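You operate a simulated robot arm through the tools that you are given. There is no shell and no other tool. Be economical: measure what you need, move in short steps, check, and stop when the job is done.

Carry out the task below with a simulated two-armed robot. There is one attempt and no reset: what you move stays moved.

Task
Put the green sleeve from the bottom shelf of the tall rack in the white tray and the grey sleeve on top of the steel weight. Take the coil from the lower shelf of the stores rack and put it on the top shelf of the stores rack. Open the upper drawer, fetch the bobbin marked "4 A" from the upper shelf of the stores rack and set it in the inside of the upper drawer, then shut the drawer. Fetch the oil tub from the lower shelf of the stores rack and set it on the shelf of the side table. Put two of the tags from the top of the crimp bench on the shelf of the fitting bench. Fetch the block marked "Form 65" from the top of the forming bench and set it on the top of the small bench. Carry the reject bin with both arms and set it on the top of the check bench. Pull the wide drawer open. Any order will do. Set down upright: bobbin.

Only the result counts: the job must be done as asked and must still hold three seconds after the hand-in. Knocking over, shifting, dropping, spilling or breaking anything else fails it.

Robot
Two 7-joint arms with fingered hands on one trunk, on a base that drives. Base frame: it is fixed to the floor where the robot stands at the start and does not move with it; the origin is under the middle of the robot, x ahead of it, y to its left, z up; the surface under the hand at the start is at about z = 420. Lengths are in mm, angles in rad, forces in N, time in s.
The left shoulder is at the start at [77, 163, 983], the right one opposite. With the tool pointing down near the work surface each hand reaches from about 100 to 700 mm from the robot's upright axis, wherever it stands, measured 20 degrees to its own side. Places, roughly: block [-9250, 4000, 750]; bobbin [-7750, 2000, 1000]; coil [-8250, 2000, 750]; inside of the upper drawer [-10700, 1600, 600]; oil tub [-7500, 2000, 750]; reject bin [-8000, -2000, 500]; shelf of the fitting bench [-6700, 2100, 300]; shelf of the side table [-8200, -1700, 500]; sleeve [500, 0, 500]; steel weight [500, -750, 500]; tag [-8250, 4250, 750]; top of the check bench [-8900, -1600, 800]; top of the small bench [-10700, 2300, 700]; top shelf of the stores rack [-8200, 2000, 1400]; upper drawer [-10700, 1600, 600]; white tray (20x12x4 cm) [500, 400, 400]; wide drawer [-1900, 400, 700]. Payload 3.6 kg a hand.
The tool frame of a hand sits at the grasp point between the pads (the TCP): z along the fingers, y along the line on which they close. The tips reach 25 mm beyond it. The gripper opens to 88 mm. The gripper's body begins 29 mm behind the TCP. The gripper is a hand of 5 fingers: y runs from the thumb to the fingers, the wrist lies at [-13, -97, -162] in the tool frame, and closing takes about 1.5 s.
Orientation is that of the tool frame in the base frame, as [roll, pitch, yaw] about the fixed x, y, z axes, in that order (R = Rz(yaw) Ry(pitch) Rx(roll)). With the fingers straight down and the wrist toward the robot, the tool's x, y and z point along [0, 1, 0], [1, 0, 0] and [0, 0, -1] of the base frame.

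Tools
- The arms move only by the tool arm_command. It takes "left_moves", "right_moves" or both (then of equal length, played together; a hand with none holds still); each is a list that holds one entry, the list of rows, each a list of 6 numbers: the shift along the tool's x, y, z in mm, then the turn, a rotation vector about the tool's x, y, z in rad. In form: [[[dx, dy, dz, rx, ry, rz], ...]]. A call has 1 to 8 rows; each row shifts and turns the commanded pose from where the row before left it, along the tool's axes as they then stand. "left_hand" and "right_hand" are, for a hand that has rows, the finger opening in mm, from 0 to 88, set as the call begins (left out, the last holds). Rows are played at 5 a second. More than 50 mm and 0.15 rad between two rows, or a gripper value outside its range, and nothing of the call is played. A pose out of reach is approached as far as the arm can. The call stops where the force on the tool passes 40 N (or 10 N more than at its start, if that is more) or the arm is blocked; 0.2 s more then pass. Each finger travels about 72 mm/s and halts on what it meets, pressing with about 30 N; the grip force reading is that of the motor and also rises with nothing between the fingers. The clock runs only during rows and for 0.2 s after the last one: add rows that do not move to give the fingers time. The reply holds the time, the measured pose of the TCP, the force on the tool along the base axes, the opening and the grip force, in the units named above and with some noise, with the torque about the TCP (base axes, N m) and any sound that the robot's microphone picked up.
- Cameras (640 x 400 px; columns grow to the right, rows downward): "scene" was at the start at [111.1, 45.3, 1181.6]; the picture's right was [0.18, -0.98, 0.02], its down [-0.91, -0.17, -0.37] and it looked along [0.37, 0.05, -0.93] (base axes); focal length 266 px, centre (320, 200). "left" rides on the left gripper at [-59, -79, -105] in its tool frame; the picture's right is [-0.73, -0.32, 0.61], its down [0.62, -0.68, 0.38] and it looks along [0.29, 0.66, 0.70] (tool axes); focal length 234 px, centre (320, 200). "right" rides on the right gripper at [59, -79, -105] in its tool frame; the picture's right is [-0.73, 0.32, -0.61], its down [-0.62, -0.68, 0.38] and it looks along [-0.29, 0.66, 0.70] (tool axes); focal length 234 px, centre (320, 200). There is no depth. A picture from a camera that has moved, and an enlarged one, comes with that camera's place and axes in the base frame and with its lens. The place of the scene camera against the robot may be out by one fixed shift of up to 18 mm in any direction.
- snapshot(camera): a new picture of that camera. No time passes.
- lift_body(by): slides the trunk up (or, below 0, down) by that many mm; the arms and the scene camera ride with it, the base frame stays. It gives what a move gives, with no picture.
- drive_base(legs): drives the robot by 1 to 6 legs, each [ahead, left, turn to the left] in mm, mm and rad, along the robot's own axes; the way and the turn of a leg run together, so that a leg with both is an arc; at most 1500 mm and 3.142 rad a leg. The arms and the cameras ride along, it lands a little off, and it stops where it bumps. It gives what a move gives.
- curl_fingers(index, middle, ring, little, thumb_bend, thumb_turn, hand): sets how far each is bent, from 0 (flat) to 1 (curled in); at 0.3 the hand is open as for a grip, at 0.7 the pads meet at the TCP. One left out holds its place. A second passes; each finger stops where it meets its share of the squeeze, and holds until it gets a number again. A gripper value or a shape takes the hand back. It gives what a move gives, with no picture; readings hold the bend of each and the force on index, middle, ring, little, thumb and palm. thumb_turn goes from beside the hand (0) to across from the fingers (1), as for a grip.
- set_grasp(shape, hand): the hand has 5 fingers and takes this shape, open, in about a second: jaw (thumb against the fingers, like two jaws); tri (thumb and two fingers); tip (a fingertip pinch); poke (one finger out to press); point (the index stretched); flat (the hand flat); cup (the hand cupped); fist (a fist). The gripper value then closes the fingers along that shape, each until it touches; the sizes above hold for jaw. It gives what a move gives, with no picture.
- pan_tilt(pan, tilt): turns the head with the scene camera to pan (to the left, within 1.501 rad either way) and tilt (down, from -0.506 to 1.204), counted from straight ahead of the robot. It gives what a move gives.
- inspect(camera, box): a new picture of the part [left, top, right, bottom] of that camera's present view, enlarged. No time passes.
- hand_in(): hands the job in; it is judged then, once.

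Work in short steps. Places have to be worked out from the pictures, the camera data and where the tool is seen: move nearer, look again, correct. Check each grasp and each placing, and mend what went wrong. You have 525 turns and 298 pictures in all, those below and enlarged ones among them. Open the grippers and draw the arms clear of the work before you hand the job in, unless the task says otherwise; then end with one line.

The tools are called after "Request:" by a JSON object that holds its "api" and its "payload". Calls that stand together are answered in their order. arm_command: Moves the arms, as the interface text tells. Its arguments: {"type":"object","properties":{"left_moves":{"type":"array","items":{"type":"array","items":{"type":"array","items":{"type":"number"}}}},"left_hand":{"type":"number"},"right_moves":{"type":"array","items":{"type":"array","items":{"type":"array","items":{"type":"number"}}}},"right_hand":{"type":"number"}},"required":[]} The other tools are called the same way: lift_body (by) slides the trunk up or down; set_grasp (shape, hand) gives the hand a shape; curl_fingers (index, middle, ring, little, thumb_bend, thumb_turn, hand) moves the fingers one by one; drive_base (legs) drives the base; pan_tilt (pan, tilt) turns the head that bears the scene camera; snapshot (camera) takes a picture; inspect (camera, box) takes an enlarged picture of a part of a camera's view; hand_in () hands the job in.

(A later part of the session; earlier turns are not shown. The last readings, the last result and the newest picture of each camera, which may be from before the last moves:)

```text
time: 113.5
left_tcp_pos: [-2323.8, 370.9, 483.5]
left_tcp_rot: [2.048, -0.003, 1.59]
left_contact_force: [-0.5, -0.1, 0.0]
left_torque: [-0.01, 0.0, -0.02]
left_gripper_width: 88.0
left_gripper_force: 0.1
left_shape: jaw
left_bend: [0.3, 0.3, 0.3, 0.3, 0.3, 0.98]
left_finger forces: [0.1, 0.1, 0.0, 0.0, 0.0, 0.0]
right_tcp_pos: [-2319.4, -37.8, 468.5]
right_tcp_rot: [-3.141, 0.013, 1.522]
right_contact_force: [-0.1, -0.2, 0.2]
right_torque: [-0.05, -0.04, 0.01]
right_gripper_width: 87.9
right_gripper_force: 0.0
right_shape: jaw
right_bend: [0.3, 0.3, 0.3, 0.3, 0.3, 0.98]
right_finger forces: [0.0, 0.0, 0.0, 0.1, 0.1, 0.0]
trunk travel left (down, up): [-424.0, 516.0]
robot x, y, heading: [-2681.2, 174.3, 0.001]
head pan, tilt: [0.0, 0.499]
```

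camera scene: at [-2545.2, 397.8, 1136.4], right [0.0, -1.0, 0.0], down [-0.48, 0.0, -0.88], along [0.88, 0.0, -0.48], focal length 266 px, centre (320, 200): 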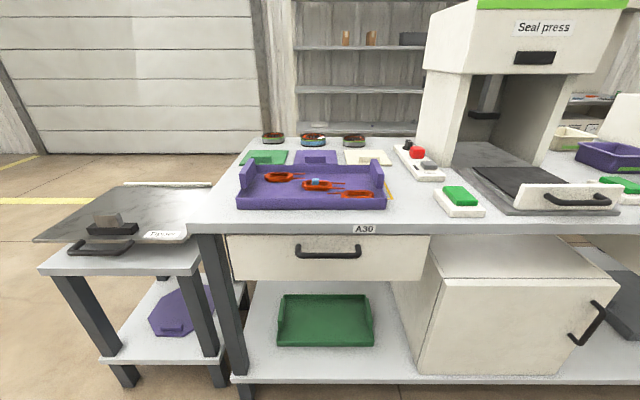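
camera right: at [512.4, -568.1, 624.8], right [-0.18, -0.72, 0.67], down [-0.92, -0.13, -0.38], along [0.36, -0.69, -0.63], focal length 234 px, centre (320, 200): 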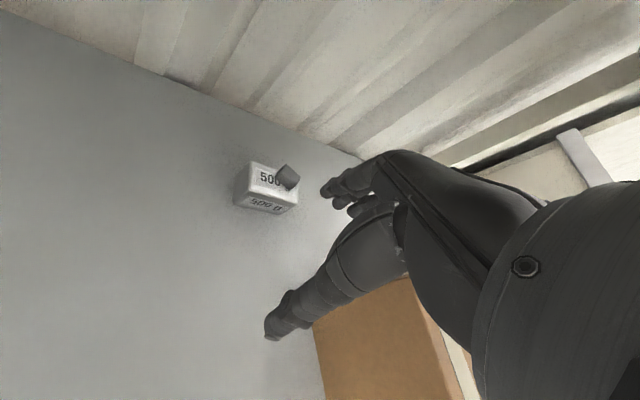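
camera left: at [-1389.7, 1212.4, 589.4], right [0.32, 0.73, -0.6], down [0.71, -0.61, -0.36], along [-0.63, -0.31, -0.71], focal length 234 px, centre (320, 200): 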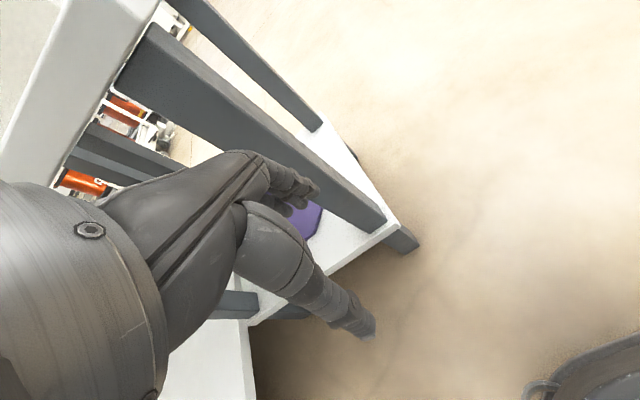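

Works. Finish the turn and raise.

Request:
{"api": "arm_command", "payload": {"left_moves": [[[0, 0, 0, -0.12, 0, 0], [0, 0, 0, -0.12, 0, 0], [0, 0, 0, -0.12, 0, 0], [0, 0, 0, -0.117, 0, 0], [0, 45, 0, 0, 0, 0], [0, 45, 0, 0, 0, 0], [0, 45, 0, 0, 0, 0], [0, 45, 0, 0, 0, 0]]]}}

Request:
{"api": "snapshot", "payload": {"camera": "left"}}

```text
time: 115.3
left_tcp_pos: [-2321.4, 371.0, 663.8]
left_tcp_rot: [1.572, -0.004, 1.589]
left_contact_force: [1.1, 0.5, -0.6]
left_torque: [-0.02, 0.03, 0.03]
left_gripper_width: 87.6
left_gripper_force: 0.1
left_shape: jaw
left_bend: [0.3, 0.3, 0.3, 0.3, 0.3, 0.98]
left_finger forces: [0.0, 0.1, 0.1, 0.0, 0.1, 0.0]
right_tcp_pos: [-2318.5, -39.0, 469.6]
right_tcp_rot: [3.141, 0.014, 1.522]
right_contact_force: [-0.9, -0.8, -0.4]
right_torque: [-0.02, 0.06, -0.04]
right_gripper_width: 87.8
right_gripper_force: 0.0
right_shape: jaw
right_bend: [0.3, 0.3, 0.3, 0.3, 0.3, 0.98]
right_finger forces: [0.1, 0.1, 0.0, 0.0, 0.0, 0.0]
trunk travel left (down, up): [-424.0, 516.0]
robot x, y, heading: [-2684.7, 170.8, 0.001]
head pan, tilt: [0.0, 0.499]
```

```text
257 pictures are left
camera left: at [-2425.2, 309.3, 584.3], right [0.62, -0.71, -0.33], down [0.37, 0.63, -0.68], along [0.69, 0.3, 0.66], focal length 234 px, centre (320, 200)
```

left: 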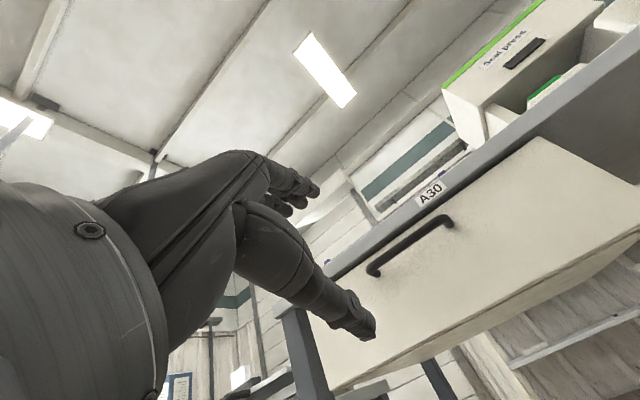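

Handle visible; approach: rise to z≈733 and forward ~120 mm, look again.

Request:
{"api": "arm_command", "payload": {"left_moves": [[[0, 35, 20, 0, 0, 0], [0, 35, 30, 0, 0, 0], [0, 0, 40, 0, 0, 0], [0, 0, 40, 0, 0, 0], [0, 0, 0, 0, 0, 0]]]}}

Request:
{"api": "snapshot", "payload": {"camera": "left"}}

```text
time: 116.5
left_tcp_pos: [-2193.8, 373.1, 733.4]
left_tcp_rot: [1.572, -0.003, 1.588]
left_contact_force: [0.3, -0.6, 0.0]
left_torque: [0.01, -0.03, -0.01]
left_gripper_width: 87.6
left_gripper_force: 0.0
left_shape: jaw
left_bend: [0.3, 0.3, 0.3, 0.3, 0.3, 0.98]
left_finger forces: [0.1, 0.1, 0.0, 0.1, 0.0, 0.0]
right_tcp_pos: [-2318.3, -37.8, 468.7]
right_tcp_rot: [3.142, 0.013, 1.522]
right_contact_force: [-0.6, 0.1, -0.6]
right_torque: [0.01, -0.01, 0.01]
right_gripper_width: 87.6
right_gripper_force: 0.1
right_shape: jaw
right_bend: [0.3, 0.3, 0.3, 0.3, 0.3, 0.98]
right_finger forces: [0.0, 0.0, 0.1, 0.1, 0.0, 0.0]
trunk travel left (down, up): [-424.0, 516.0]
robot x, y, heading: [-2684.6, 176.6, 0.003]
head pan, tilt: [0.0, 0.499]
```

```text
256 pictures are left
camera left: at [-2297.3, 310.9, 655.0], right [0.62, -0.71, -0.33], down [0.37, 0.63, -0.68], along [0.69, 0.3, 0.66], focal length 234 px, centre (320, 200)
```

left: 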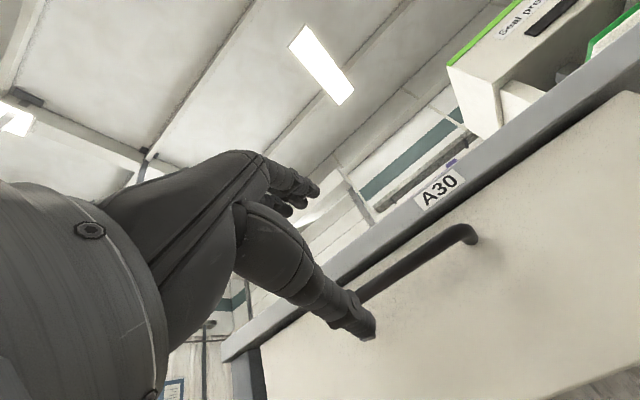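

Combining views: bar at ≈[-2060,366,729]. I narrow the opening to 55 and approach to x≈-2105.

Request:
{"api": "arm_command", "payload": {"left_hand": 55, "left_moves": [[[-5, -3, 30, 0, 0, 0], [0, 0, 30, 0, 0, 0], [0, 0, 28, 0, 0, 0], [0, 0, 0, 0, 0, 0], [0, 0, 0, 0, 0, 0]]]}}

Request:
{"api": "snapshot", "payload": {"camera": "left"}}

Request:
{"api": "snapshot", "payload": {"camera": "scene"}}

```text
time: 117.8
left_tcp_pos: [-2105.6, 369.2, 730.6]
left_tcp_rot: [1.572, -0.003, 1.593]
left_contact_force: [-0.5, 0.0, -0.1]
left_torque: [-0.04, -0.03, 0.03]
left_gripper_width: 55.3
left_gripper_force: 0.1
left_shape: jaw
left_bend: [0.28, 0.39, 0.36, 0.36, 0.63, 1.0]
left_finger forces: [0.0, 0.2, 0.0, 0.0, 0.0, 0.0]
right_tcp_pos: [-2319.5, -36.3, 467.5]
right_tcp_rot: [-3.142, 0.015, 1.522]
right_contact_force: [-0.1, -0.2, 0.1]
right_torque: [0.05, 0.01, -0.03]
right_gripper_width: 87.7
right_gripper_force: 0.1
right_shape: jaw
right_bend: [0.3, 0.3, 0.3, 0.3, 0.3, 0.98]
right_finger forces: [0.0, 0.1, 0.0, 0.0, 0.0, 0.0]
trunk travel left (down, up): [-424.0, 516.0]
robot x, y, heading: [-2685.0, 174.7, -0.002]
head pan, tilt: [0.0, 0.499]
```

```text
255 pictures are left
camera left: at [-2208.0, 308.7, 651.4], right [0.62, -0.71, -0.33], down [0.37, 0.63, -0.68], along [0.69, 0.3, 0.66], focal length 234 px, centre (320, 200)
```

left: 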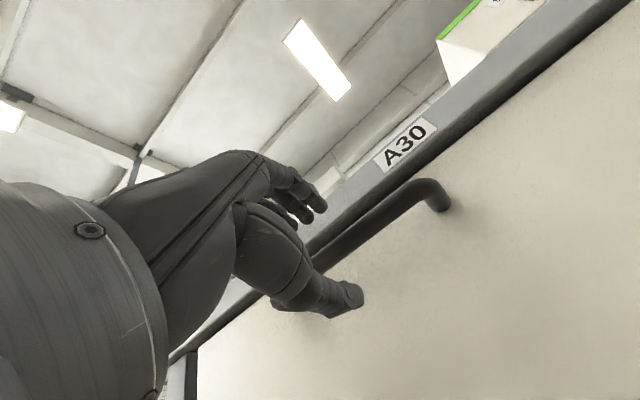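

```text
254 pictures are left
camera scene: at [-2545.0, 182.0, 1136.4], right [0.0, -1.0, 0.0], down [-0.48, 0.0, -0.88], along [0.88, 0.0, -0.48], focal length 266 px, centre (320, 200)
```

scene: 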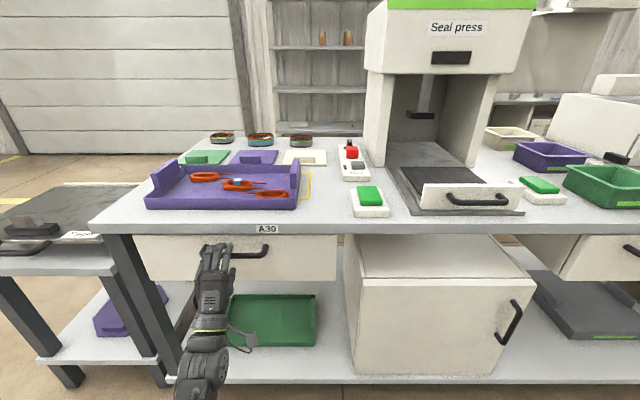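

Bar passes between thumb and fingers, at x≈-2060, z≈729. Go forward 38 mm, then close.

Request:
{"api": "arm_command", "payload": {"left_moves": [[[0, -1, 19, 0, 0, 0], [0, 0, 19, 0, 0, 0], [0, 0, 0, 0, 0, 0]]]}}

Request:
{"api": "snapshot", "payload": {"camera": "left"}}

```text
time: 118.5
left_tcp_pos: [-2068.2, 369.5, 729.0]
left_tcp_rot: [1.571, -0.004, 1.594]
left_contact_force: [-6.8, -0.8, -1.4]
left_torque: [-0.02, -0.08, 0.0]
left_gripper_width: 54.8
left_gripper_force: 0.0
left_shape: jaw
left_bend: [0.28, 0.4, 0.36, 0.36, 0.63, 1.0]
left_finger forces: [0.2, 5.3, 0.0, 0.0, 2.0, 0.0]
right_tcp_pos: [-2318.9, -37.9, 468.4]
right_tcp_rot: [3.14, 0.014, 1.522]
right_contact_force: [0.8, 0.4, 0.1]
right_torque: [-0.01, -0.01, 0.0]
right_gripper_width: 87.8
right_gripper_force: 0.0
right_shape: jaw
right_bend: [0.3, 0.3, 0.3, 0.3, 0.3, 0.98]
right_finger forces: [0.0, 0.0, 0.0, 0.0, 0.0, 0.0]
trunk travel left (down, up): [-424.0, 516.0]
robot x, y, heading: [-2682.3, 169.1, 0.0]
head pan, tilt: [0.0, 0.499]
```

```text
253 pictures are left
camera left: at [-2171.2, 309.2, 649.3], right [0.62, -0.71, -0.33], down [0.37, 0.63, -0.68], along [0.69, 0.3, 0.66], focal length 234 px, centre (320, 200)
```

left: 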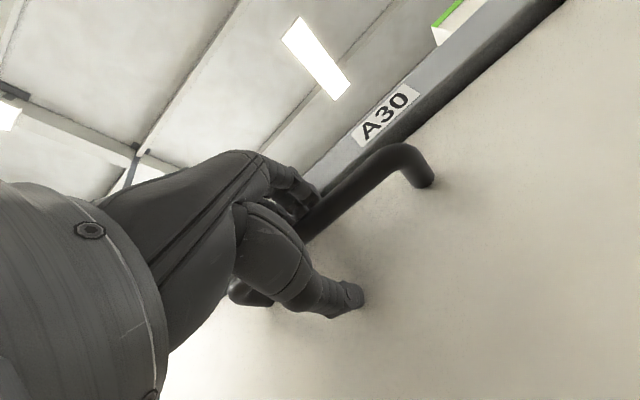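

Tips touch the face lightly and the bar is between the fingers. Close.

Request:
{"api": "arm_command", "payload": {"left_hand": 0, "left_moves": [[[0, 0, -2, 0, 0, 0], [0, 0, 0, 0, 0, 0], [0, 0, 0, 0, 0, 0], [0, 0, 0, 0, 0, 0], [0, 0, 0, 0, 0, 0], [0, 0, 0, 0, 0, 0]]]}}

Request:
{"api": "snapshot", "payload": {"camera": "left"}}

```text
time: 120.0
left_tcp_pos: [-2068.6, 371.4, 727.4]
left_tcp_rot: [1.572, -0.003, 1.593]
left_contact_force: [1.8, -0.9, -3.3]
left_torque: [0.03, -0.02, 0.0]
left_gripper_width: 6.4
left_gripper_force: 30.0
left_shape: jaw
left_bend: [0.72, 0.72, 0.7, 0.7, 0.8, 1.0]
left_finger forces: [0.1, 0.1, 0.1, 1.5, 4.1, 0.0]
right_tcp_pos: [-2318.6, -37.7, 467.6]
right_tcp_rot: [3.142, 0.015, 1.525]
right_contact_force: [0.1, -0.7, 0.5]
right_torque: [-0.02, -0.01, 0.0]
right_gripper_width: 88.0
right_gripper_force: 0.0
right_shape: jaw
right_bend: [0.3, 0.3, 0.3, 0.3, 0.3, 0.98]
right_finger forces: [0.0, 0.0, 0.1, 0.1, 0.0, 0.0]
trunk travel left (down, up): [-424.0, 516.0]
robot x, y, heading: [-2681.6, 171.8, 0.002]
head pan, tilt: [0.0, 0.499]
```

```text
252 pictures are left
camera left: at [-2172.5, 309.4, 648.4], right [0.62, -0.71, -0.33], down [0.37, 0.63, -0.68], along [0.69, 0.3, 0.66], focal length 234 px, centre (320, 200)
```

left: 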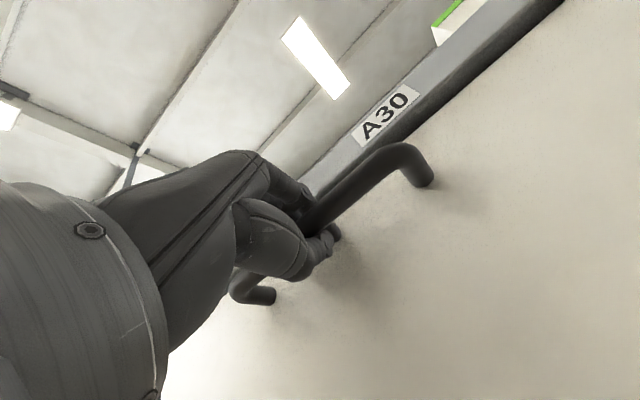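

Hooked. Pull back with the arm in steps.

Request:
{"api": "arm_command", "payload": {"left_moves": [[[0, 0, -20, 0, 0, 0], [0, 0, -25, 0, 0, 0], [0, 0, -25, 0, 0, 0], [0, 0, -25, 0, 0, 0], [0, 0, -25, 0, 0, 0], [0, 0, 0, 0, 0, 0]]]}}

Request:
{"api": "snapshot", "payload": {"camera": "scene"}}

```text
time: 121.3
left_tcp_pos: [-2189.6, 368.2, 728.7]
left_tcp_rot: [1.572, -0.003, 1.591]
left_contact_force: [0.4, 3.0, -1.9]
left_torque: [0.05, -0.06, -0.05]
left_gripper_width: 6.4
left_gripper_force: 30.2
left_shape: jaw
left_bend: [0.72, 0.72, 0.7, 0.7, 0.8, 1.0]
left_finger forces: [0.0, 0.0, 0.0, 1.3, 3.9, 0.1]
right_tcp_pos: [-2319.1, -37.7, 468.0]
right_tcp_rot: [-3.141, 0.014, 1.521]
right_contact_force: [-0.7, -0.1, -1.0]
right_torque: [-0.02, 0.0, -0.04]
right_gripper_width: 87.8
right_gripper_force: 0.0
right_shape: jaw
right_bend: [0.3, 0.3, 0.3, 0.3, 0.3, 0.98]
right_finger forces: [0.1, 0.0, 0.0, 0.1, 0.0, 0.0]
trunk travel left (down, up): [-424.0, 516.0]
robot x, y, heading: [-2682.8, 173.1, 0.002]
head pan, tilt: [0.0, 0.499]
```

```text
251 pictures are left
camera scene: at [-2544.9, 182.6, 1136.4], right [0.0, -1.0, 0.0], down [-0.48, 0.0, -0.88], along [0.88, 0.0, -0.48], focal length 266 px, centre (320, 200)
```

scene: 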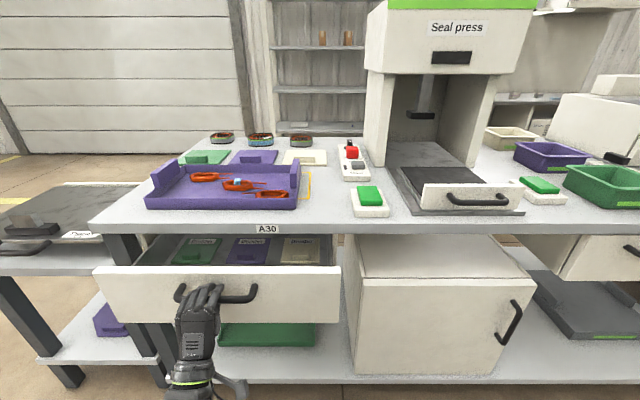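

Drawer slides well (120 mm out). Keep pulling until the stop, using the base backward gently.

Request:
{"api": "drive_base", "payload": {"legs": [[-100, 0, 0]]}}

Request:
{"api": "drive_base", "payload": {"legs": [[-80, 0, 0]]}}

Request:
{"api": "snapshot", "payload": {"camera": "scene"}}

```text
time: 122.5
left_tcp_pos: [-2288.0, 368.3, 727.4]
left_tcp_rot: [1.571, -0.002, 1.594]
left_contact_force: [-0.8, 0.7, -3.3]
left_torque: [0.06, 0.0, -0.03]
left_gripper_width: 6.2
left_gripper_force: 30.4
left_shape: jaw
left_bend: [0.72, 0.72, 0.7, 0.7, 0.79, 1.0]
left_finger forces: [0.0, 0.1, 0.1, 1.7, 5.0, 0.0]
right_tcp_pos: [-2416.9, -38.1, 468.2]
right_tcp_rot: [-3.14, 0.014, 1.523]
right_contact_force: [0.6, 0.4, -0.4]
right_torque: [-0.04, 0.03, -0.01]
right_gripper_width: 88.0
right_gripper_force: 0.2
right_shape: jaw
right_bend: [0.3, 0.3, 0.3, 0.3, 0.3, 0.98]
right_finger forces: [0.0, 0.1, 0.1, 0.0, 0.0, 0.0]
trunk travel left (down, up): [-424.0, 516.0]
robot x, y, heading: [-2783.4, 171.9, -0.0]
head pan, tilt: [0.0, 0.499]
```

```text
time: 123.5
left_tcp_pos: [-2368.8, 367.5, 728.2]
left_tcp_rot: [1.572, -0.002, 1.59]
left_contact_force: [-0.4, 0.4, -4.2]
left_torque: [0.06, -0.03, -0.02]
left_gripper_width: 6.4
left_gripper_force: 29.7
left_shape: jaw
left_bend: [0.72, 0.72, 0.7, 0.7, 0.79, 1.0]
left_finger forces: [0.0, 0.0, 0.0, 1.7, 4.9, 0.0]
right_tcp_pos: [-2498.1, -36.4, 468.7]
right_tcp_rot: [-3.141, 0.015, 1.524]
right_contact_force: [0.9, 0.1, 0.0]
right_torque: [0.04, -0.03, 0.01]
right_gripper_width: 88.0
right_gripper_force: 0.1
right_shape: jaw
right_bend: [0.3, 0.3, 0.3, 0.3, 0.3, 0.98]
right_finger forces: [0.1, 0.0, 0.0, 0.1, 0.0, 0.1]
trunk travel left (down, up): [-424.0, 516.0]
robot x, y, heading: [-2859.3, 175.2, 0.001]
head pan, tilt: [0.0, 0.499]
```

```text
250 pictures are left
camera scene: at [-2723.9, 182.4, 1136.4], right [0.0, -1.0, 0.0], down [-0.48, 0.0, -0.88], along [0.88, 0.0, -0.48], focal length 266 px, centre (320, 200)
```

scene: 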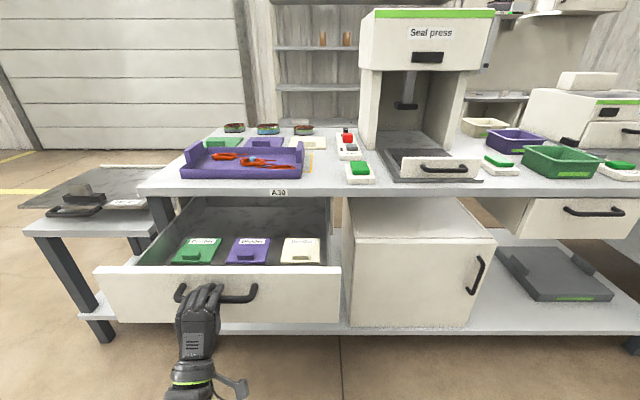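

300 mm out. Pull a little more with the arm (force-limited) to find the stop.

Request:
{"api": "arm_command", "payload": {"left_moves": [[[0, 0, -20, 0, 0, 0], [0, 0, -20, 0, 0, 0], [0, 0, -20, 0, 0, 0], [0, 0, 0, 0, 0, 0]]]}}

```text
time: 124.5
left_tcp_pos: [-2429.1, 366.9, 727.6]
left_tcp_rot: [1.573, -0.004, 1.593]
left_contact_force: [5.4, 2.1, -1.7]
left_torque: [0.12, 0.0, -0.09]
left_gripper_width: 5.9
left_gripper_force: 30.3
left_shape: jaw
left_bend: [0.72, 0.72, 0.7, 0.7, 0.79, 1.0]
left_finger forces: [0.0, 0.0, 0.0, 2.9, 4.6, 0.0]
right_tcp_pos: [-2497.9, -37.3, 468.9]
right_tcp_rot: [3.141, 0.014, 1.523]
right_contact_force: [0.2, 0.4, -0.4]
right_torque: [0.02, -0.01, 0.01]
right_gripper_width: 87.9
right_gripper_force: 0.1
right_shape: jaw
right_bend: [0.3, 0.3, 0.3, 0.3, 0.3, 0.98]
right_finger forces: [0.0, 0.1, 0.0, 0.0, 0.0, 0.1]
trunk travel left (down, up): [-424.0, 516.0]
robot x, y, heading: [-2860.7, 170.4, -0.001]
head pan, tilt: [0.0, 0.499]
```

Drawer is ~360 mm open, near its stop. Open the hand and withdraw.

Request:
{"api": "arm_command", "payload": {"left_hand": 88, "left_moves": [[[0, 0, 4, 0, 0, 0], [0, 0, 0, 0, 0, 0], [0, 0, 0, 0, 0, 0], [0, 0, 0, 0, 0, 0], [0, 0, 0, 0, 0, 0], [0, 0, 0, 0, 0, 0], [0, 0, 0, 0, 0, 0]]]}}

Request:
{"api": "drive_base", "payload": {"legs": [[-300, 0, 0]]}}

Request:
{"api": "snapshot", "payload": {"camera": "scene"}}

```text
time: 126.2
left_tcp_pos: [-2424.2, 367.8, 727.1]
left_tcp_rot: [1.573, -0.005, 1.593]
left_contact_force: [0.0, -0.2, 0.1]
left_torque: [-0.07, 0.0, 0.01]
left_gripper_width: 88.0
left_gripper_force: 0.1
left_shape: jaw
left_bend: [0.3, 0.3, 0.3, 0.3, 0.3, 0.98]
left_finger forces: [0.0, 0.0, 0.1, 0.0, 0.1, 0.1]
right_tcp_pos: [-2497.1, -36.9, 468.3]
right_tcp_rot: [-3.139, 0.013, 1.524]
right_contact_force: [-0.2, 0.1, 0.4]
right_torque: [-0.01, 0.01, 0.02]
right_gripper_width: 87.9
right_gripper_force: 0.0
right_shape: jaw
right_bend: [0.3, 0.3, 0.3, 0.3, 0.3, 0.98]
right_finger forces: [0.0, 0.0, 0.1, 0.0, 0.1, 0.1]
trunk travel left (down, up): [-424.0, 516.0]
robot x, y, heading: [-2863.6, 175.4, 0.001]
head pan, tilt: [0.0, 0.499]
```

```text
time: 128.2
left_tcp_pos: [-2724.4, 367.6, 728.6]
left_tcp_rot: [1.571, -0.002, 1.59]
left_contact_force: [-0.6, 1.1, 0.1]
left_torque: [0.01, 0.01, -0.02]
left_gripper_width: 87.6
left_gripper_force: 0.1
left_shape: jaw
left_bend: [0.3, 0.3, 0.3, 0.3, 0.3, 0.98]
left_finger forces: [0.0, 0.1, 0.1, 0.0, 0.0, 0.0]
right_tcp_pos: [-2799.4, -38.4, 469.1]
right_tcp_rot: [3.14, 0.014, 1.52]
right_contact_force: [0.6, 0.9, 0.1]
right_torque: [0.01, -0.02, -0.02]
right_gripper_width: 87.7
right_gripper_force: 0.0
right_shape: jaw
right_bend: [0.3, 0.3, 0.3, 0.3, 0.3, 0.98]
right_finger forces: [0.0, 0.0, 0.1, 0.1, 0.1, 0.0]
trunk travel left (down, up): [-424.0, 516.0]
robot x, y, heading: [-3167.0, 170.1, -0.002]
head pan, tilt: [0.0, 0.499]
```

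```text
249 pictures are left
camera scene: at [-3025.7, 181.8, 1136.5], right [0.0, -1.0, 0.0], down [-0.48, 0.0, -0.88], along [0.88, 0.0, -0.48], focal length 266 px, centre (320, 200)
```

scene: 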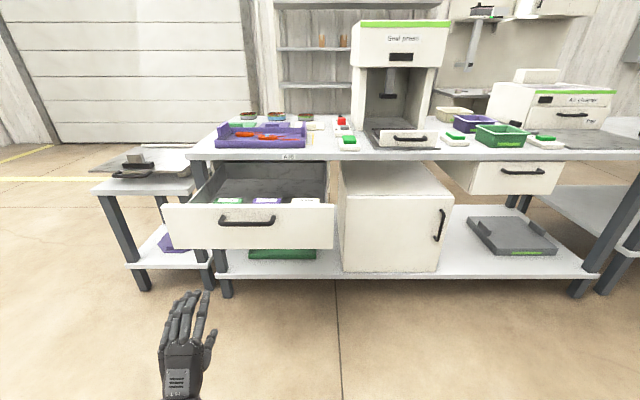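

Wide drawer is open. Now head for the far area: slide to y≈1200, turn to face −x and look.

Request:
{"api": "drive_base", "payload": {"legs": [[0, 1100, 0], [0, 0, 3.14], [600, 0, 0]]}}

Request:
{"api": "pan_tilt", "payload": {"pan": 0, "tilt": 0.2}}

Request:
{"api": "snapshot", "payload": {"camera": "scene"}}

```text
time: 144.1
left_tcp_pos: [-4226.7, 1115.9, 726.2]
left_tcp_rot: [1.572, -0.002, -1.606]
left_contact_force: [0.0, -0.8, 0.0]
left_torque: [-0.01, 0.04, 0.0]
left_gripper_width: 87.5
left_gripper_force: 0.0
left_shape: jaw
left_bend: [0.3, 0.3, 0.3, 0.3, 0.3, 0.98]
left_finger forces: [0.0, 0.0, 0.0, 0.0, 0.0, 0.0]
right_tcp_pos: [-4130.1, 1515.2, 468.2]
right_tcp_rot: [-3.14, 0.015, -1.672]
right_contact_force: [-0.2, 0.4, -0.6]
right_torque: [0.02, 0.03, -0.01]
right_gripper_width: 87.7
right_gripper_force: 0.1
right_shape: jaw
right_bend: [0.3, 0.3, 0.3, 0.3, 0.3, 0.98]
right_finger forces: [0.0, 0.0, 0.0, 0.0, 0.0, 0.0]
trunk travel left (down, up): [-424.0, 516.0]
robot x, y, heading: [-3779.6, 1285.2, 3.087]
head pan, tilt: [0.0, 0.499]
```

```text
time: 144.9
left_tcp_pos: [-4224.8, 1115.0, 727.2]
left_tcp_rot: [1.572, -0.003, -1.608]
left_contact_force: [0.2, -0.6, -0.8]
left_torque: [-0.01, -0.02, 0.01]
left_gripper_width: 87.5
left_gripper_force: 0.0
left_shape: jaw
left_bend: [0.3, 0.3, 0.3, 0.3, 0.3, 0.98]
left_finger forces: [0.1, 0.0, 0.1, 0.1, 0.0, 0.0]
right_tcp_pos: [-4128.7, 1518.1, 468.1]
right_tcp_rot: [-3.141, 0.014, -1.674]
right_contact_force: [0.0, 0.3, 0.6]
right_torque: [0.0, 0.02, 0.01]
right_gripper_width: 87.8
right_gripper_force: 0.0
right_shape: jaw
right_bend: [0.3, 0.3, 0.3, 0.3, 0.3, 0.98]
right_finger forces: [0.0, 0.0, 0.0, 0.0, 0.1, 0.0]
trunk travel left (down, up): [-424.0, 516.0]
robot x, y, heading: [-3777.7, 1284.5, 3.089]
head pan, tilt: [0.0, 0.201]
```

```text
248 pictures are left
camera scene: at [-3924.1, 1302.9, 1164.0], right [0.06, 1.0, 0.0], down [0.2, -0.01, -0.98], along [-0.98, 0.05, -0.2], focal length 266 px, centre (320, 200)
```

scene: 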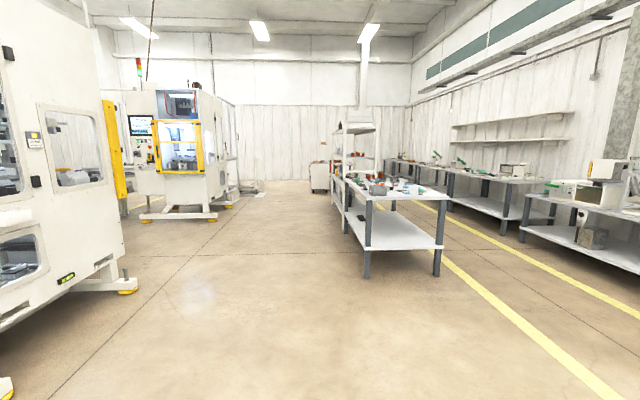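

Fitting bench at x≈−6130…, y 1850–2510, with the stores rack behind it. The lane y≈1250 is clear; I drive along it to x≈−7700.

Request:
{"api": "drive_base", "payload": {"legs": [[0, 0, 0.054], [1500, 0, 0], [1500, 0, 0], [900, 0, 0]]}}

Request:
{"api": "pan_tilt", "payload": {"pan": -1.3, "tilt": 0.2}}

Request:
{"api": "snapshot", "payload": {"camera": "scene"}}

```text
time: 164.1
left_tcp_pos: [-8119.7, 1140.2, 728.6]
left_tcp_rot: [1.572, -0.003, -1.56]
left_contact_force: [0.7, -0.5, -0.6]
left_torque: [0.01, 0.01, 0.02]
left_gripper_width: 87.4
left_gripper_force: 0.1
left_shape: jaw
left_bend: [0.3, 0.3, 0.3, 0.3, 0.3, 0.98]
left_finger forces: [0.0, 0.0, 0.0, 0.0, 0.0, 0.0]
right_tcp_pos: [-8042.1, 1545.2, 469.7]
right_tcp_rot: [-3.141, 0.014, -1.627]
right_contact_force: [-0.3, -1.2, -0.6]
right_torque: [0.01, 0.0, -0.01]
right_gripper_width: 87.8
right_gripper_force: 0.1
right_shape: jaw
right_bend: [0.3, 0.3, 0.3, 0.3, 0.3, 0.98]
right_finger forces: [0.0, 0.0, 0.0, 0.0, 0.1, 0.0]
trunk travel left (down, up): [-424.0, 516.0]
robot x, y, heading: [-7680.3, 1331.8, 3.134]
head pan, tilt: [0.0, 0.201]
```

```text
time: 165.6
left_tcp_pos: [-8120.0, 1140.7, 727.4]
left_tcp_rot: [1.572, -0.002, -1.559]
left_contact_force: [-0.7, 0.4, -0.1]
left_torque: [-0.02, -0.02, 0.04]
left_gripper_width: 87.4
left_gripper_force: 0.1
left_shape: jaw
left_bend: [0.3, 0.3, 0.3, 0.3, 0.3, 0.98]
left_finger forces: [0.0, 0.0, 0.1, 0.1, 0.0, 0.1]
right_tcp_pos: [-8041.7, 1544.5, 469.1]
right_tcp_rot: [-3.141, 0.013, -1.63]
right_contact_force: [0.4, 0.9, 1.0]
right_torque: [-0.04, 0.0, 0.02]
right_gripper_width: 87.8
right_gripper_force: 0.0
right_shape: jaw
right_bend: [0.3, 0.3, 0.3, 0.3, 0.3, 0.98]
right_finger forces: [0.0, 0.0, 0.0, 0.1, 0.1, 0.0]
trunk travel left (down, up): [-424.0, 516.0]
robot x, y, heading: [-7684.2, 1334.3, 3.134]
head pan, tilt: [-1.3, 0.201]
```

```text
247 pictures are left
camera scene: at [-7757.6, 1430.2, 1164.1], right [0.97, 0.26, 0.0], down [0.05, -0.19, -0.98], along [-0.25, 0.95, -0.2], focal length 266 px, centre (320, 200)
```

scene: 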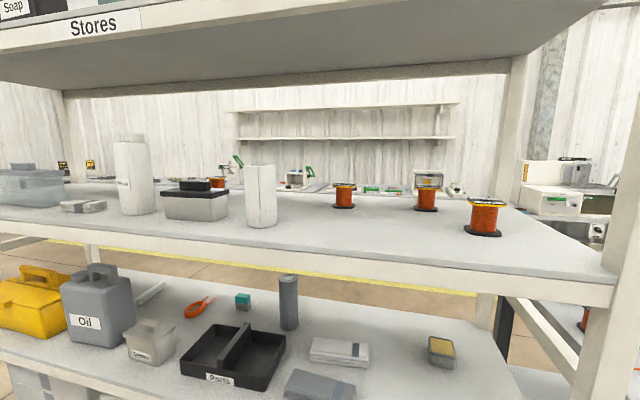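

Excellent view of the stores rack. I move away a bit and turn to face it.

Request:
{"api": "drive_base", "payload": {"legs": [[0, 350, 0], [0, 0, -1.563]]}}

Request:
{"api": "pan_tilt", "payload": {"pan": 0.3, "tilt": 0.2}}

Request:
{"api": "snapshot", "payload": {"camera": "scene"}}

Request:
{"api": "inspect", "payload": {"camera": "scene", "box": [320, 120, 640, 320]}}

Request:
{"api": "inspect", "payload": {"camera": "scene", "box": [0, 120, 320, 320]}}

```text
time: 171.6
left_tcp_pos: [-7879.8, 1418.8, 727.2]
left_tcp_rot: [1.572, -0.003, -3.119]
left_contact_force: [0.6, 0.5, 0.3]
left_torque: [-0.03, 0.03, -0.01]
left_gripper_width: 87.4
left_gripper_force: 0.1
left_shape: jaw
left_bend: [0.3, 0.3, 0.3, 0.3, 0.3, 0.98]
left_finger forces: [0.0, 0.0, 0.0, 0.1, 0.0, 0.0]
right_tcp_pos: [-7472.3, 1346.7, 469.3]
right_tcp_rot: [-3.141, 0.015, 3.098]
right_contact_force: [0.9, 1.3, -0.6]
right_torque: [0.06, -0.01, -0.04]
right_gripper_width: 87.7
right_gripper_force: 0.0
right_shape: jaw
right_bend: [0.3, 0.3, 0.3, 0.3, 0.3, 0.98]
right_finger forces: [0.1, 0.0, 0.0, 0.0, 0.1, 0.0]
trunk travel left (down, up): [-424.0, 516.0]
robot x, y, heading: [-7681.1, 984.5, 1.576]
head pan, tilt: [-1.3, 0.201]
```

```text
time: 173.3
left_tcp_pos: [-7878.9, 1417.9, 728.0]
left_tcp_rot: [1.572, -0.003, -3.115]
left_contact_force: [0.3, -0.8, -0.1]
left_torque: [0.0, 0.02, 0.02]
left_gripper_width: 87.7
left_gripper_force: 0.0
left_shape: jaw
left_bend: [0.3, 0.3, 0.3, 0.3, 0.3, 0.98]
left_finger forces: [0.0, 0.0, 0.0, 0.2, 0.0, 0.0]
right_tcp_pos: [-7473.9, 1347.5, 468.5]
right_tcp_rot: [3.141, 0.015, 3.099]
right_contact_force: [0.6, -0.5, -0.5]
right_torque: [0.0, -0.03, -0.02]
right_gripper_width: 87.8
right_gripper_force: 0.1
right_shape: jaw
right_bend: [0.3, 0.3, 0.3, 0.3, 0.3, 0.98]
right_finger forces: [0.0, 0.1, 0.0, 0.1, 0.1, 0.0]
trunk travel left (down, up): [-424.0, 516.0]
robot x, y, heading: [-7681.8, 981.6, 1.577]
head pan, tilt: [0.3, 0.201]
```

```text
246 pictures are left
camera scene: at [-7714.4, 1130.4, 1164.1], right [0.95, 0.3, 0.0], down [0.06, -0.19, -0.98], along [-0.29, 0.94, -0.2], focal length 266 px, centre (320, 200)
```

scene: 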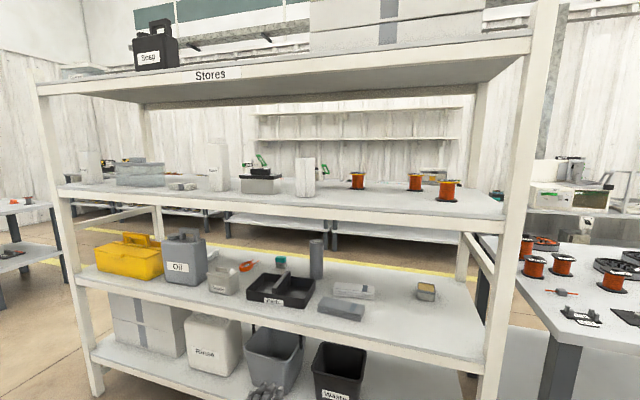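

```text
2.00 times, centred on (480, 220) of scene
camera zoom: at [-7714.4, 1130.4, 1164.1], right [0.95, 0.3, 0.0], down [0.06, -0.19, -0.98], along [-0.29, 0.94, -0.2], focal length 532 px, centre (0, 160)
```

zoom: 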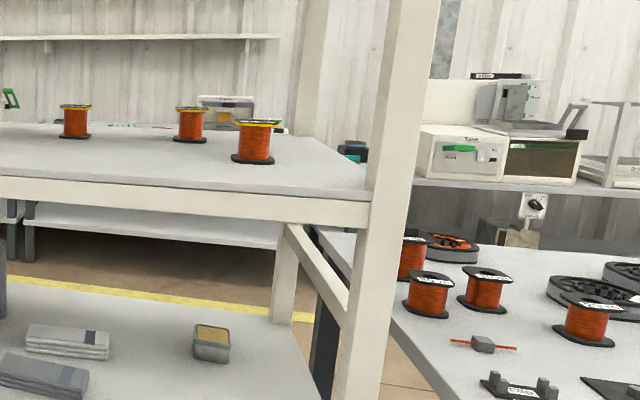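

```text
2.00 times, centred on (160, 220) of scene
camera zoom: at [-7714.4, 1130.4, 1164.1], right [0.95, 0.3, 0.0], down [0.06, -0.19, -0.98], along [-0.29, 0.94, -0.2], focal length 532 px, centre (640, 160)
```

zoom: 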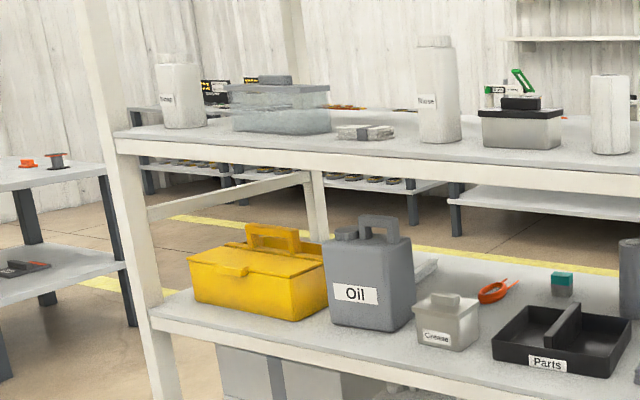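

I see three bobbins, an orange coil (near [-8287,1998]) and a small tub with yellow content. Zoom in for labels.

Request:
{"api": "inspect", "payload": {"camera": "scene", "box": [340, 165, 470, 210]}}

Request:
{"api": "inspect", "payload": {"camera": "scene", "box": [400, 270, 450, 310]}}

Request:
{"api": "inspect", "payload": {"camera": "scene", "box": [200, 245, 300, 305]}}

```text
4.92 times, centred on (405, 188) of scene
camera zoom: at [-7714.4, 1130.4, 1164.1], right [0.95, 0.3, 0.0], down [0.06, -0.19, -0.98], along [-0.29, 0.94, -0.2], focal length 1310 px, centre (-98, 262)
```

zoom: 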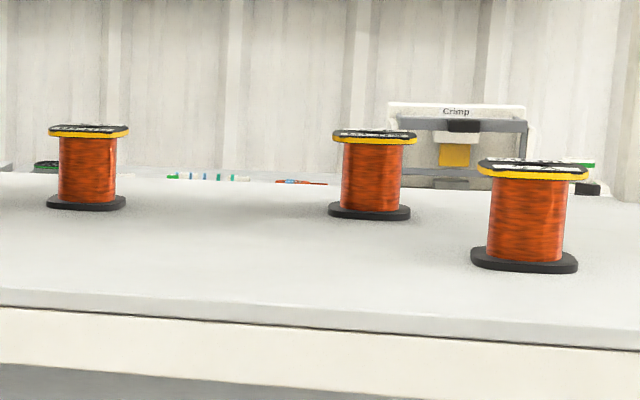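

```text
10.00 times, centred on (425, 290) of scene
camera zoom: at [-7714.4, 1130.4, 1164.1], right [0.95, 0.3, 0.0], down [0.06, -0.19, -0.98], along [-0.29, 0.94, -0.2], focal length 2660 px, centre (-730, -700)
```

zoom: 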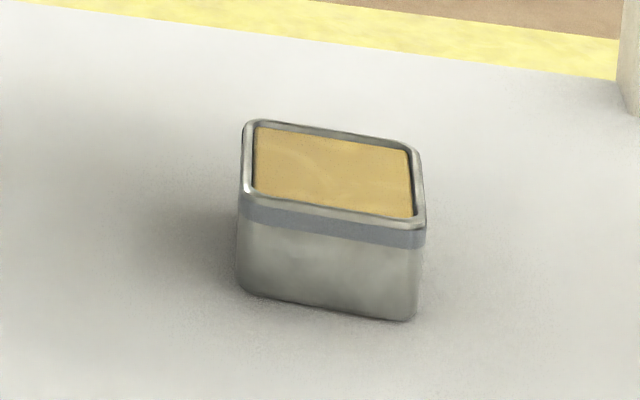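

```text
6.40 times, centred on (250, 275) of scene
camera zoom: at [-7714.4, 1130.4, 1164.1], right [0.95, 0.3, 0.0], down [0.06, -0.19, -0.98], along [-0.29, 0.94, -0.2], focal length 1702 px, centre (768, -280)
```

zoom: 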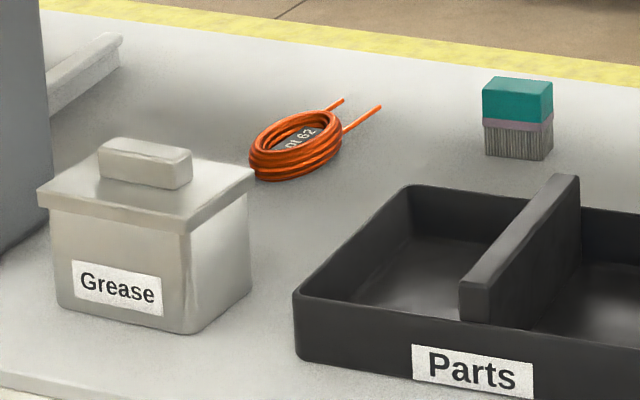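

Coil and oil tub identified. To read the bobbin tops, raise the trunk 170 mm and zoom.

Request:
{"api": "lift_body", "payload": {"by": 170}}

Request:
{"api": "pan_tilt", "payload": {"pan": 0, "tilt": 0.3}}

Request:
{"api": "snapshot", "payload": {"camera": "scene"}}

```text
time: 175.2
left_tcp_pos: [-7879.1, 1418.1, 897.5]
left_tcp_rot: [1.573, -0.004, -3.118]
left_contact_force: [0.4, -0.4, 0.1]
left_torque: [0.03, -0.02, 0.04]
left_gripper_width: 87.7
left_gripper_force: 0.0
left_shape: jaw
left_bend: [0.3, 0.3, 0.3, 0.3, 0.3, 0.98]
left_finger forces: [0.0, 0.0, 0.0, 0.0, 0.0, 0.1]
right_tcp_pos: [-7473.9, 1347.2, 637.8]
right_tcp_rot: [3.141, 0.013, 3.098]
right_contact_force: [-0.2, -0.4, -0.2]
right_torque: [0.01, 0.0, 0.01]
right_gripper_width: 87.9
right_gripper_force: 0.1
right_shape: jaw
right_bend: [0.3, 0.3, 0.3, 0.3, 0.3, 0.98]
right_finger forces: [0.1, 0.0, 0.0, 0.1, 0.0, 0.0]
trunk travel left (down, up): [-594.0, 346.0]
robot x, y, heading: [-7685.0, 983.4, 1.576]
head pan, tilt: [0.3, 0.201]
```

```text
time: 176.0
left_tcp_pos: [-7879.2, 1417.3, 897.2]
left_tcp_rot: [1.572, -0.002, -3.115]
left_contact_force: [0.1, 0.5, 0.4]
left_torque: [0.01, -0.02, 0.01]
left_gripper_width: 87.7
left_gripper_force: 0.1
left_shape: jaw
left_bend: [0.3, 0.3, 0.3, 0.3, 0.3, 0.98]
left_finger forces: [0.1, 0.0, 0.1, 0.0, 0.1, 0.2]
right_tcp_pos: [-7473.9, 1346.3, 638.3]
right_tcp_rot: [3.141, 0.014, 3.099]
right_contact_force: [0.4, 0.2, 0.2]
right_torque: [-0.02, -0.04, -0.01]
right_gripper_width: 87.6
right_gripper_force: 0.1
right_shape: jaw
right_bend: [0.3, 0.3, 0.3, 0.3, 0.3, 0.98]
right_finger forces: [0.0, 0.1, 0.1, 0.0, 0.0, 0.2]
trunk travel left (down, up): [-594.0, 346.0]
robot x, y, heading: [-7683.4, 983.2, 1.574]
head pan, tilt: [0.0, 0.3]
```

```text
240 pictures are left
camera scene: at [-7687.0, 1134.9, 1324.9], right [1.0, 0.01, 0.0], down [0.0, -0.3, -0.96], along [0.0, 0.96, -0.3], focal length 266 px, centre (320, 200)
```

scene: 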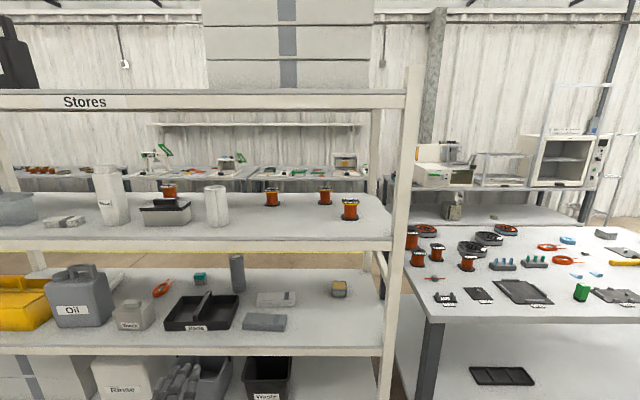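

Request:
{"api": "inspect", "payload": {"camera": "scene", "box": [255, 175, 365, 225]}}

Request:
{"api": "inspect", "payload": {"camera": "scene", "box": [140, 175, 190, 215]}}

```text
5.82 times, centred on (310, 200) of scene
camera zoom: at [-7687.0, 1134.9, 1324.9], right [1.0, 0.01, 0.0], down [0.0, -0.3, -0.96], along [0.0, 0.96, -0.3], focal length 1548 px, centre (378, 200)
```

zoom: 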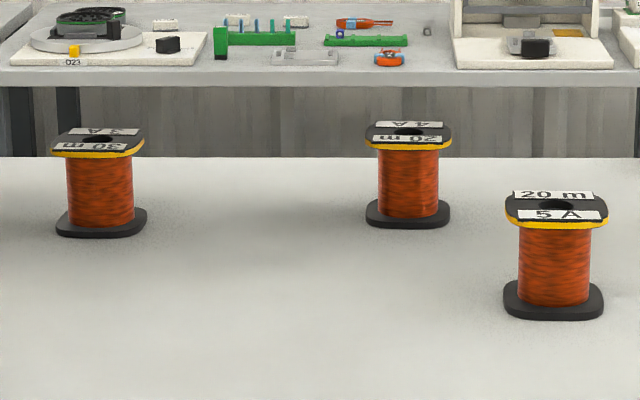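

```text
10.00 times, centred on (165, 195) of scene
camera zoom: at [-7687.0, 1134.9, 1324.9], right [1.0, 0.01, 0.0], down [0.0, -0.3, -0.96], along [0.0, 0.96, -0.3], focal length 2660 px, centre (1870, 250)
```

zoom: 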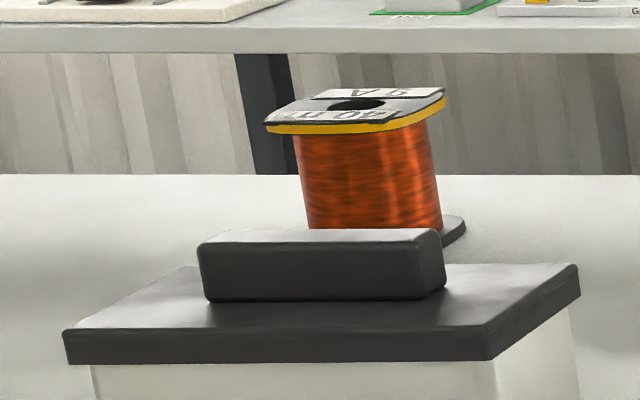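

Request:
{"api": "inspect", "payload": {"camera": "scene", "box": [315, 184, 340, 200]}}

Request:
{"api": "inspect", "payload": {"camera": "scene", "box": [258, 184, 283, 200]}}

```text
16.00 times, centred on (328, 192) of scene
camera zoom: at [-7687.0, 1134.9, 1324.9], right [1.0, 0.01, 0.0], down [0.0, -0.3, -0.96], along [0.0, 0.96, -0.3], focal length 4256 px, centre (200, 328)
```

zoom: 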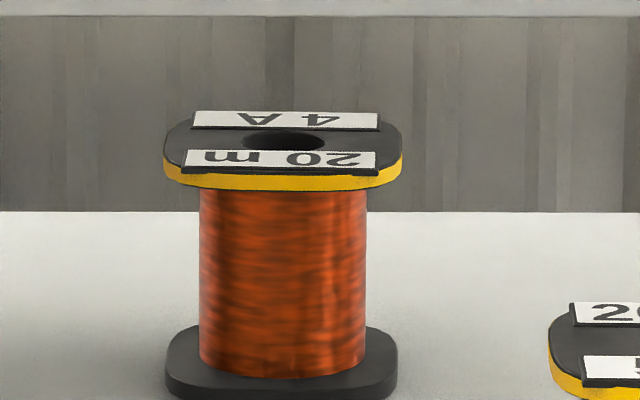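

```text
16.00 times, centred on (270, 192) of scene
camera zoom: at [-7687.0, 1134.9, 1324.9], right [1.0, 0.01, 0.0], down [0.0, -0.3, -0.96], along [0.0, 0.96, -0.3], focal length 4256 px, centre (1112, 328)
```

zoom: 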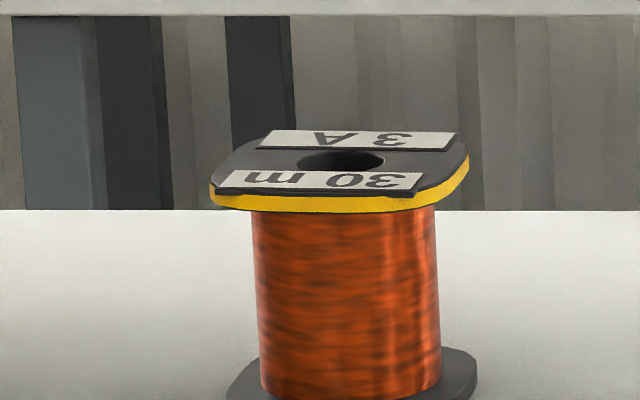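

The 4 A bobbin is the middle one near the back. Tool-down won't fit in the rack, so I turn the right hand into a "handshake" pose (closing sideways, fingers pitched 45° down).

Request:
{"api": "arm_command", "payload": {"right_moves": [[[0, 0, 0, -0.051, 0.051, 0.1235], [0, 0, 0, -0.051, 0.051, 0.1235], [0, 0, 0, -0.051, 0.051, 0.1235], [0, 0, 0, -0.051, 0.051, 0.1235], [0, 0, 0, -0.051, 0.051, 0.1235], [0, 0, 0, -0.051, 0.051, 0.1235]]]}}

Request:
{"api": "arm_command", "payload": {"right_moves": [[[0, 0, 0, -0.051, 0.051, 0.1235], [0, 0, 0, -0.051, 0.051, 0.1235], [0, 0, 0, -0.051, 0.051, 0.1235], [0, 0, 0, -0.051, 0.051, 0.1235], [0, 0, 0, -0.051, 0.051, 0.1235], [0, 0, 0, -0.051, 0.051, 0.1235]]]}}

```text
time: 177.1
left_tcp_pos: [-7866.8, 1422.4, 899.2]
left_tcp_rot: [1.577, -0.021, -3.115]
left_contact_force: [0.2, 0.6, 0.2]
left_torque: [-0.01, 0.04, 0.02]
left_gripper_width: 87.5
left_gripper_force: 0.1
left_shape: jaw
left_bend: [0.3, 0.3, 0.3, 0.3, 0.3, 0.98]
left_finger forces: [0.0, 0.1, 0.1, 0.0, 0.1, 0.1]
right_tcp_pos: [-7418.4, 1357.7, 643.9]
right_tcp_rot: [2.887, -0.115, 2.698]
right_contact_force: [-0.3, -0.1, 1.0]
right_torque: [0.0, 0.01, 0.01]
right_gripper_width: 88.0
right_gripper_force: 0.0
right_shape: jaw
right_bend: [0.3, 0.3, 0.3, 0.3, 0.3, 0.98]
right_finger forces: [0.0, 0.0, 0.0, 0.0, 0.1, 0.0]
trunk travel left (down, up): [-594.0, 346.0]
robot x, y, heading: [-7685.5, 982.7, 1.573]
head pan, tilt: [0.0, 0.3]
stopped in row 5 (right hand): the arm was blocked; the commanded pose is now the measured one
```

```text
time: 177.7
left_tcp_pos: [-7865.8, 1421.7, 899.7]
left_tcp_rot: [1.575, -0.023, -3.113]
left_contact_force: [-0.1, 0.2, 0.4]
left_torque: [-0.01, 0.0, -0.01]
left_gripper_width: 87.7
left_gripper_force: 0.0
left_shape: jaw
left_bend: [0.3, 0.3, 0.3, 0.3, 0.3, 0.98]
left_finger forces: [0.0, 0.0, 0.0, 0.1, 0.0, 0.0]
right_tcp_pos: [-7376.7, 1361.2, 653.1]
right_tcp_rot: [2.736, -0.122, 2.618]
right_contact_force: [1.0, 0.2, 0.0]
right_torque: [0.03, 0.01, 0.03]
right_gripper_width: 88.0
right_gripper_force: 0.2
right_shape: jaw
right_bend: [0.3, 0.3, 0.3, 0.3, 0.3, 0.98]
right_finger forces: [0.0, 0.0, 0.1, 0.0, 0.1, 0.1]
trunk travel left (down, up): [-594.0, 346.0]
robot x, y, heading: [-7681.1, 979.2, 1.58]
head pan, tilt: [0.0, 0.3]
stopped in row 3 (right hand): the arm was blocked; the commanded pose is now the measured one
```

Blocked by the wrist when yawing tool-down. A better path: first pitch the fingers up to forward, then roll. I pitch about the robot's lateral axis.

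Request:
{"api": "arm_command", "payload": {"right_moves": [[[0, 0, 0, -0.12, 0.071, 0.0144], [0, 0, 0, -0.12, 0.071, 0.0144], [0, 0, 0, -0.12, 0.071, 0.0144], [0, 0, 0, -0.12, 0.071, 0.0144], [0, 0, 0, -0.12, 0.071, 0.0144], [0, 0, 0, -0.12, 0.071, 0.0144], [0, 0, 0, -0.12, 0.071, 0.0144]]]}}

```text
time: 179.3
left_tcp_pos: [-7884.1, 1420.8, 894.7]
left_tcp_rot: [1.575, 0.001, -3.115]
left_contact_force: [-0.2, 0.6, 0.3]
left_torque: [0.03, 0.0, 0.01]
left_gripper_width: 87.5
left_gripper_force: 0.1
left_shape: jaw
left_bend: [0.3, 0.3, 0.3, 0.3, 0.3, 0.98]
left_finger forces: [0.0, 0.0, 0.0, 0.1, 0.0, 0.0]
right_tcp_pos: [-7392.6, 1362.5, 659.2]
right_tcp_rot: [1.772, -0.498, 2.939]
right_contact_force: [-0.3, 0.0, 0.2]
right_torque: [0.0, -0.03, -0.03]
right_gripper_width: 88.0
right_gripper_force: 0.0
right_shape: jaw
right_bend: [0.3, 0.3, 0.3, 0.3, 0.3, 0.98]
right_finger forces: [0.0, 0.1, 0.1, 0.1, 0.0, 0.0]
trunk travel left (down, up): [-594.0, 346.0]
robot x, y, heading: [-7685.9, 978.1, 1.577]
head pan, tilt: [0.0, 0.3]
```

Good. Now roll to a sideways-closing pose with fingers 20° below horizontal.

Request:
{"api": "arm_command", "payload": {"right_moves": [[[0, 0, 0, 0.0236, -0.0122, 0.129], [0, 0, 0, 0.0236, -0.0122, 0.129], [0, 0, 0, 0.0236, -0.0122, 0.129], [0, 0, 0, 0.0236, -0.0122, 0.129], [0, 0, 0, 0.0236, -0.0122, 0.129], [0, 0, 0, 0.0236, -0.0122, 0.129], [0, 0, 0, 0.0236, -0.0122, 0.129], [0, 0, 0, 0.0236, -0.0122, 0.129]]]}}

```text
time: 180.6
left_tcp_pos: [-7876.8, 1425.8, 895.3]
left_tcp_rot: [1.578, -0.005, -3.119]
left_contact_force: [0.0, 0.1, 0.0]
left_torque: [-0.01, -0.01, 0.02]
left_gripper_width: 87.7
left_gripper_force: 0.1
left_shape: jaw
left_bend: [0.3, 0.3, 0.3, 0.3, 0.3, 0.98]
left_finger forces: [0.0, 0.0, 0.0, 0.0, 0.0, 0.1]
right_tcp_pos: [-7348.0, 1378.4, 675.5]
right_tcp_rot: [2.062, -0.94, 2.701]
right_contact_force: [-0.3, 1.3, 0.0]
right_torque: [0.0, 0.0, 0.01]
right_gripper_width: 87.8
right_gripper_force: 0.1
right_shape: jaw
right_bend: [0.3, 0.3, 0.3, 0.3, 0.3, 0.98]
right_finger forces: [0.1, 0.0, 0.0, 0.1, 0.0, 0.0]
trunk travel left (down, up): [-594.0, 346.0]
robot x, y, heading: [-7682.0, 981.9, 1.576]
head pan, tilt: [0.0, 0.3]
stopped in row 6 (right hand): the arm was blocked; the commanded pose is now the measured one
```

31° of roll remain. Raise the hand and move it forward to free the elbow, then finish the roll.

Request:
{"api": "arm_command", "payload": {"right_moves": [[[37, 24, 4, 0, 0, 0], [37, 24, 4, 0, 0, 0], [37, 24, 4, 0, 0, 0], [37, 24, 4, 0, 0, 0], [0, 0, 0, 0.023, -0.012, 0.12], [0, 0, 0, 0.023, -0.012, 0.12], [0, 0, 0, 0.023, -0.012, 0.12], [0, 0, 0, 0.023, -0.012, 0.12]]]}}

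```text
time: 181.4
left_tcp_pos: [-7878.7, 1418.8, 896.1]
left_tcp_rot: [1.572, -0.003, -3.118]
left_contact_force: [0.7, 0.2, 0.1]
left_torque: [-0.01, 0.01, 0.03]
left_gripper_width: 87.5
left_gripper_force: 0.0
left_shape: jaw
left_bend: [0.3, 0.3, 0.3, 0.3, 0.3, 0.98]
left_finger forces: [0.1, 0.0, 0.0, 0.0, 0.1, 0.1]
right_tcp_pos: [-7324.1, 1421.0, 812.8]
right_tcp_rot: [1.974, -0.787, 2.821]
right_contact_force: [-0.9, 0.6, 0.6]
right_torque: [0.02, 0.02, 0.01]
right_gripper_width: 87.8
right_gripper_force: 0.1
right_shape: jaw
right_bend: [0.3, 0.3, 0.3, 0.3, 0.3, 0.98]
right_finger forces: [0.0, 0.1, 0.0, 0.0, 0.0, 0.0]
trunk travel left (down, up): [-594.0, 346.0]
robot x, y, heading: [-7683.3, 981.2, 1.577]
head pan, tilt: [0.0, 0.3]
stopped in row 3 (right hand): the arm was blocked; the commanded pose is now the measured one
```

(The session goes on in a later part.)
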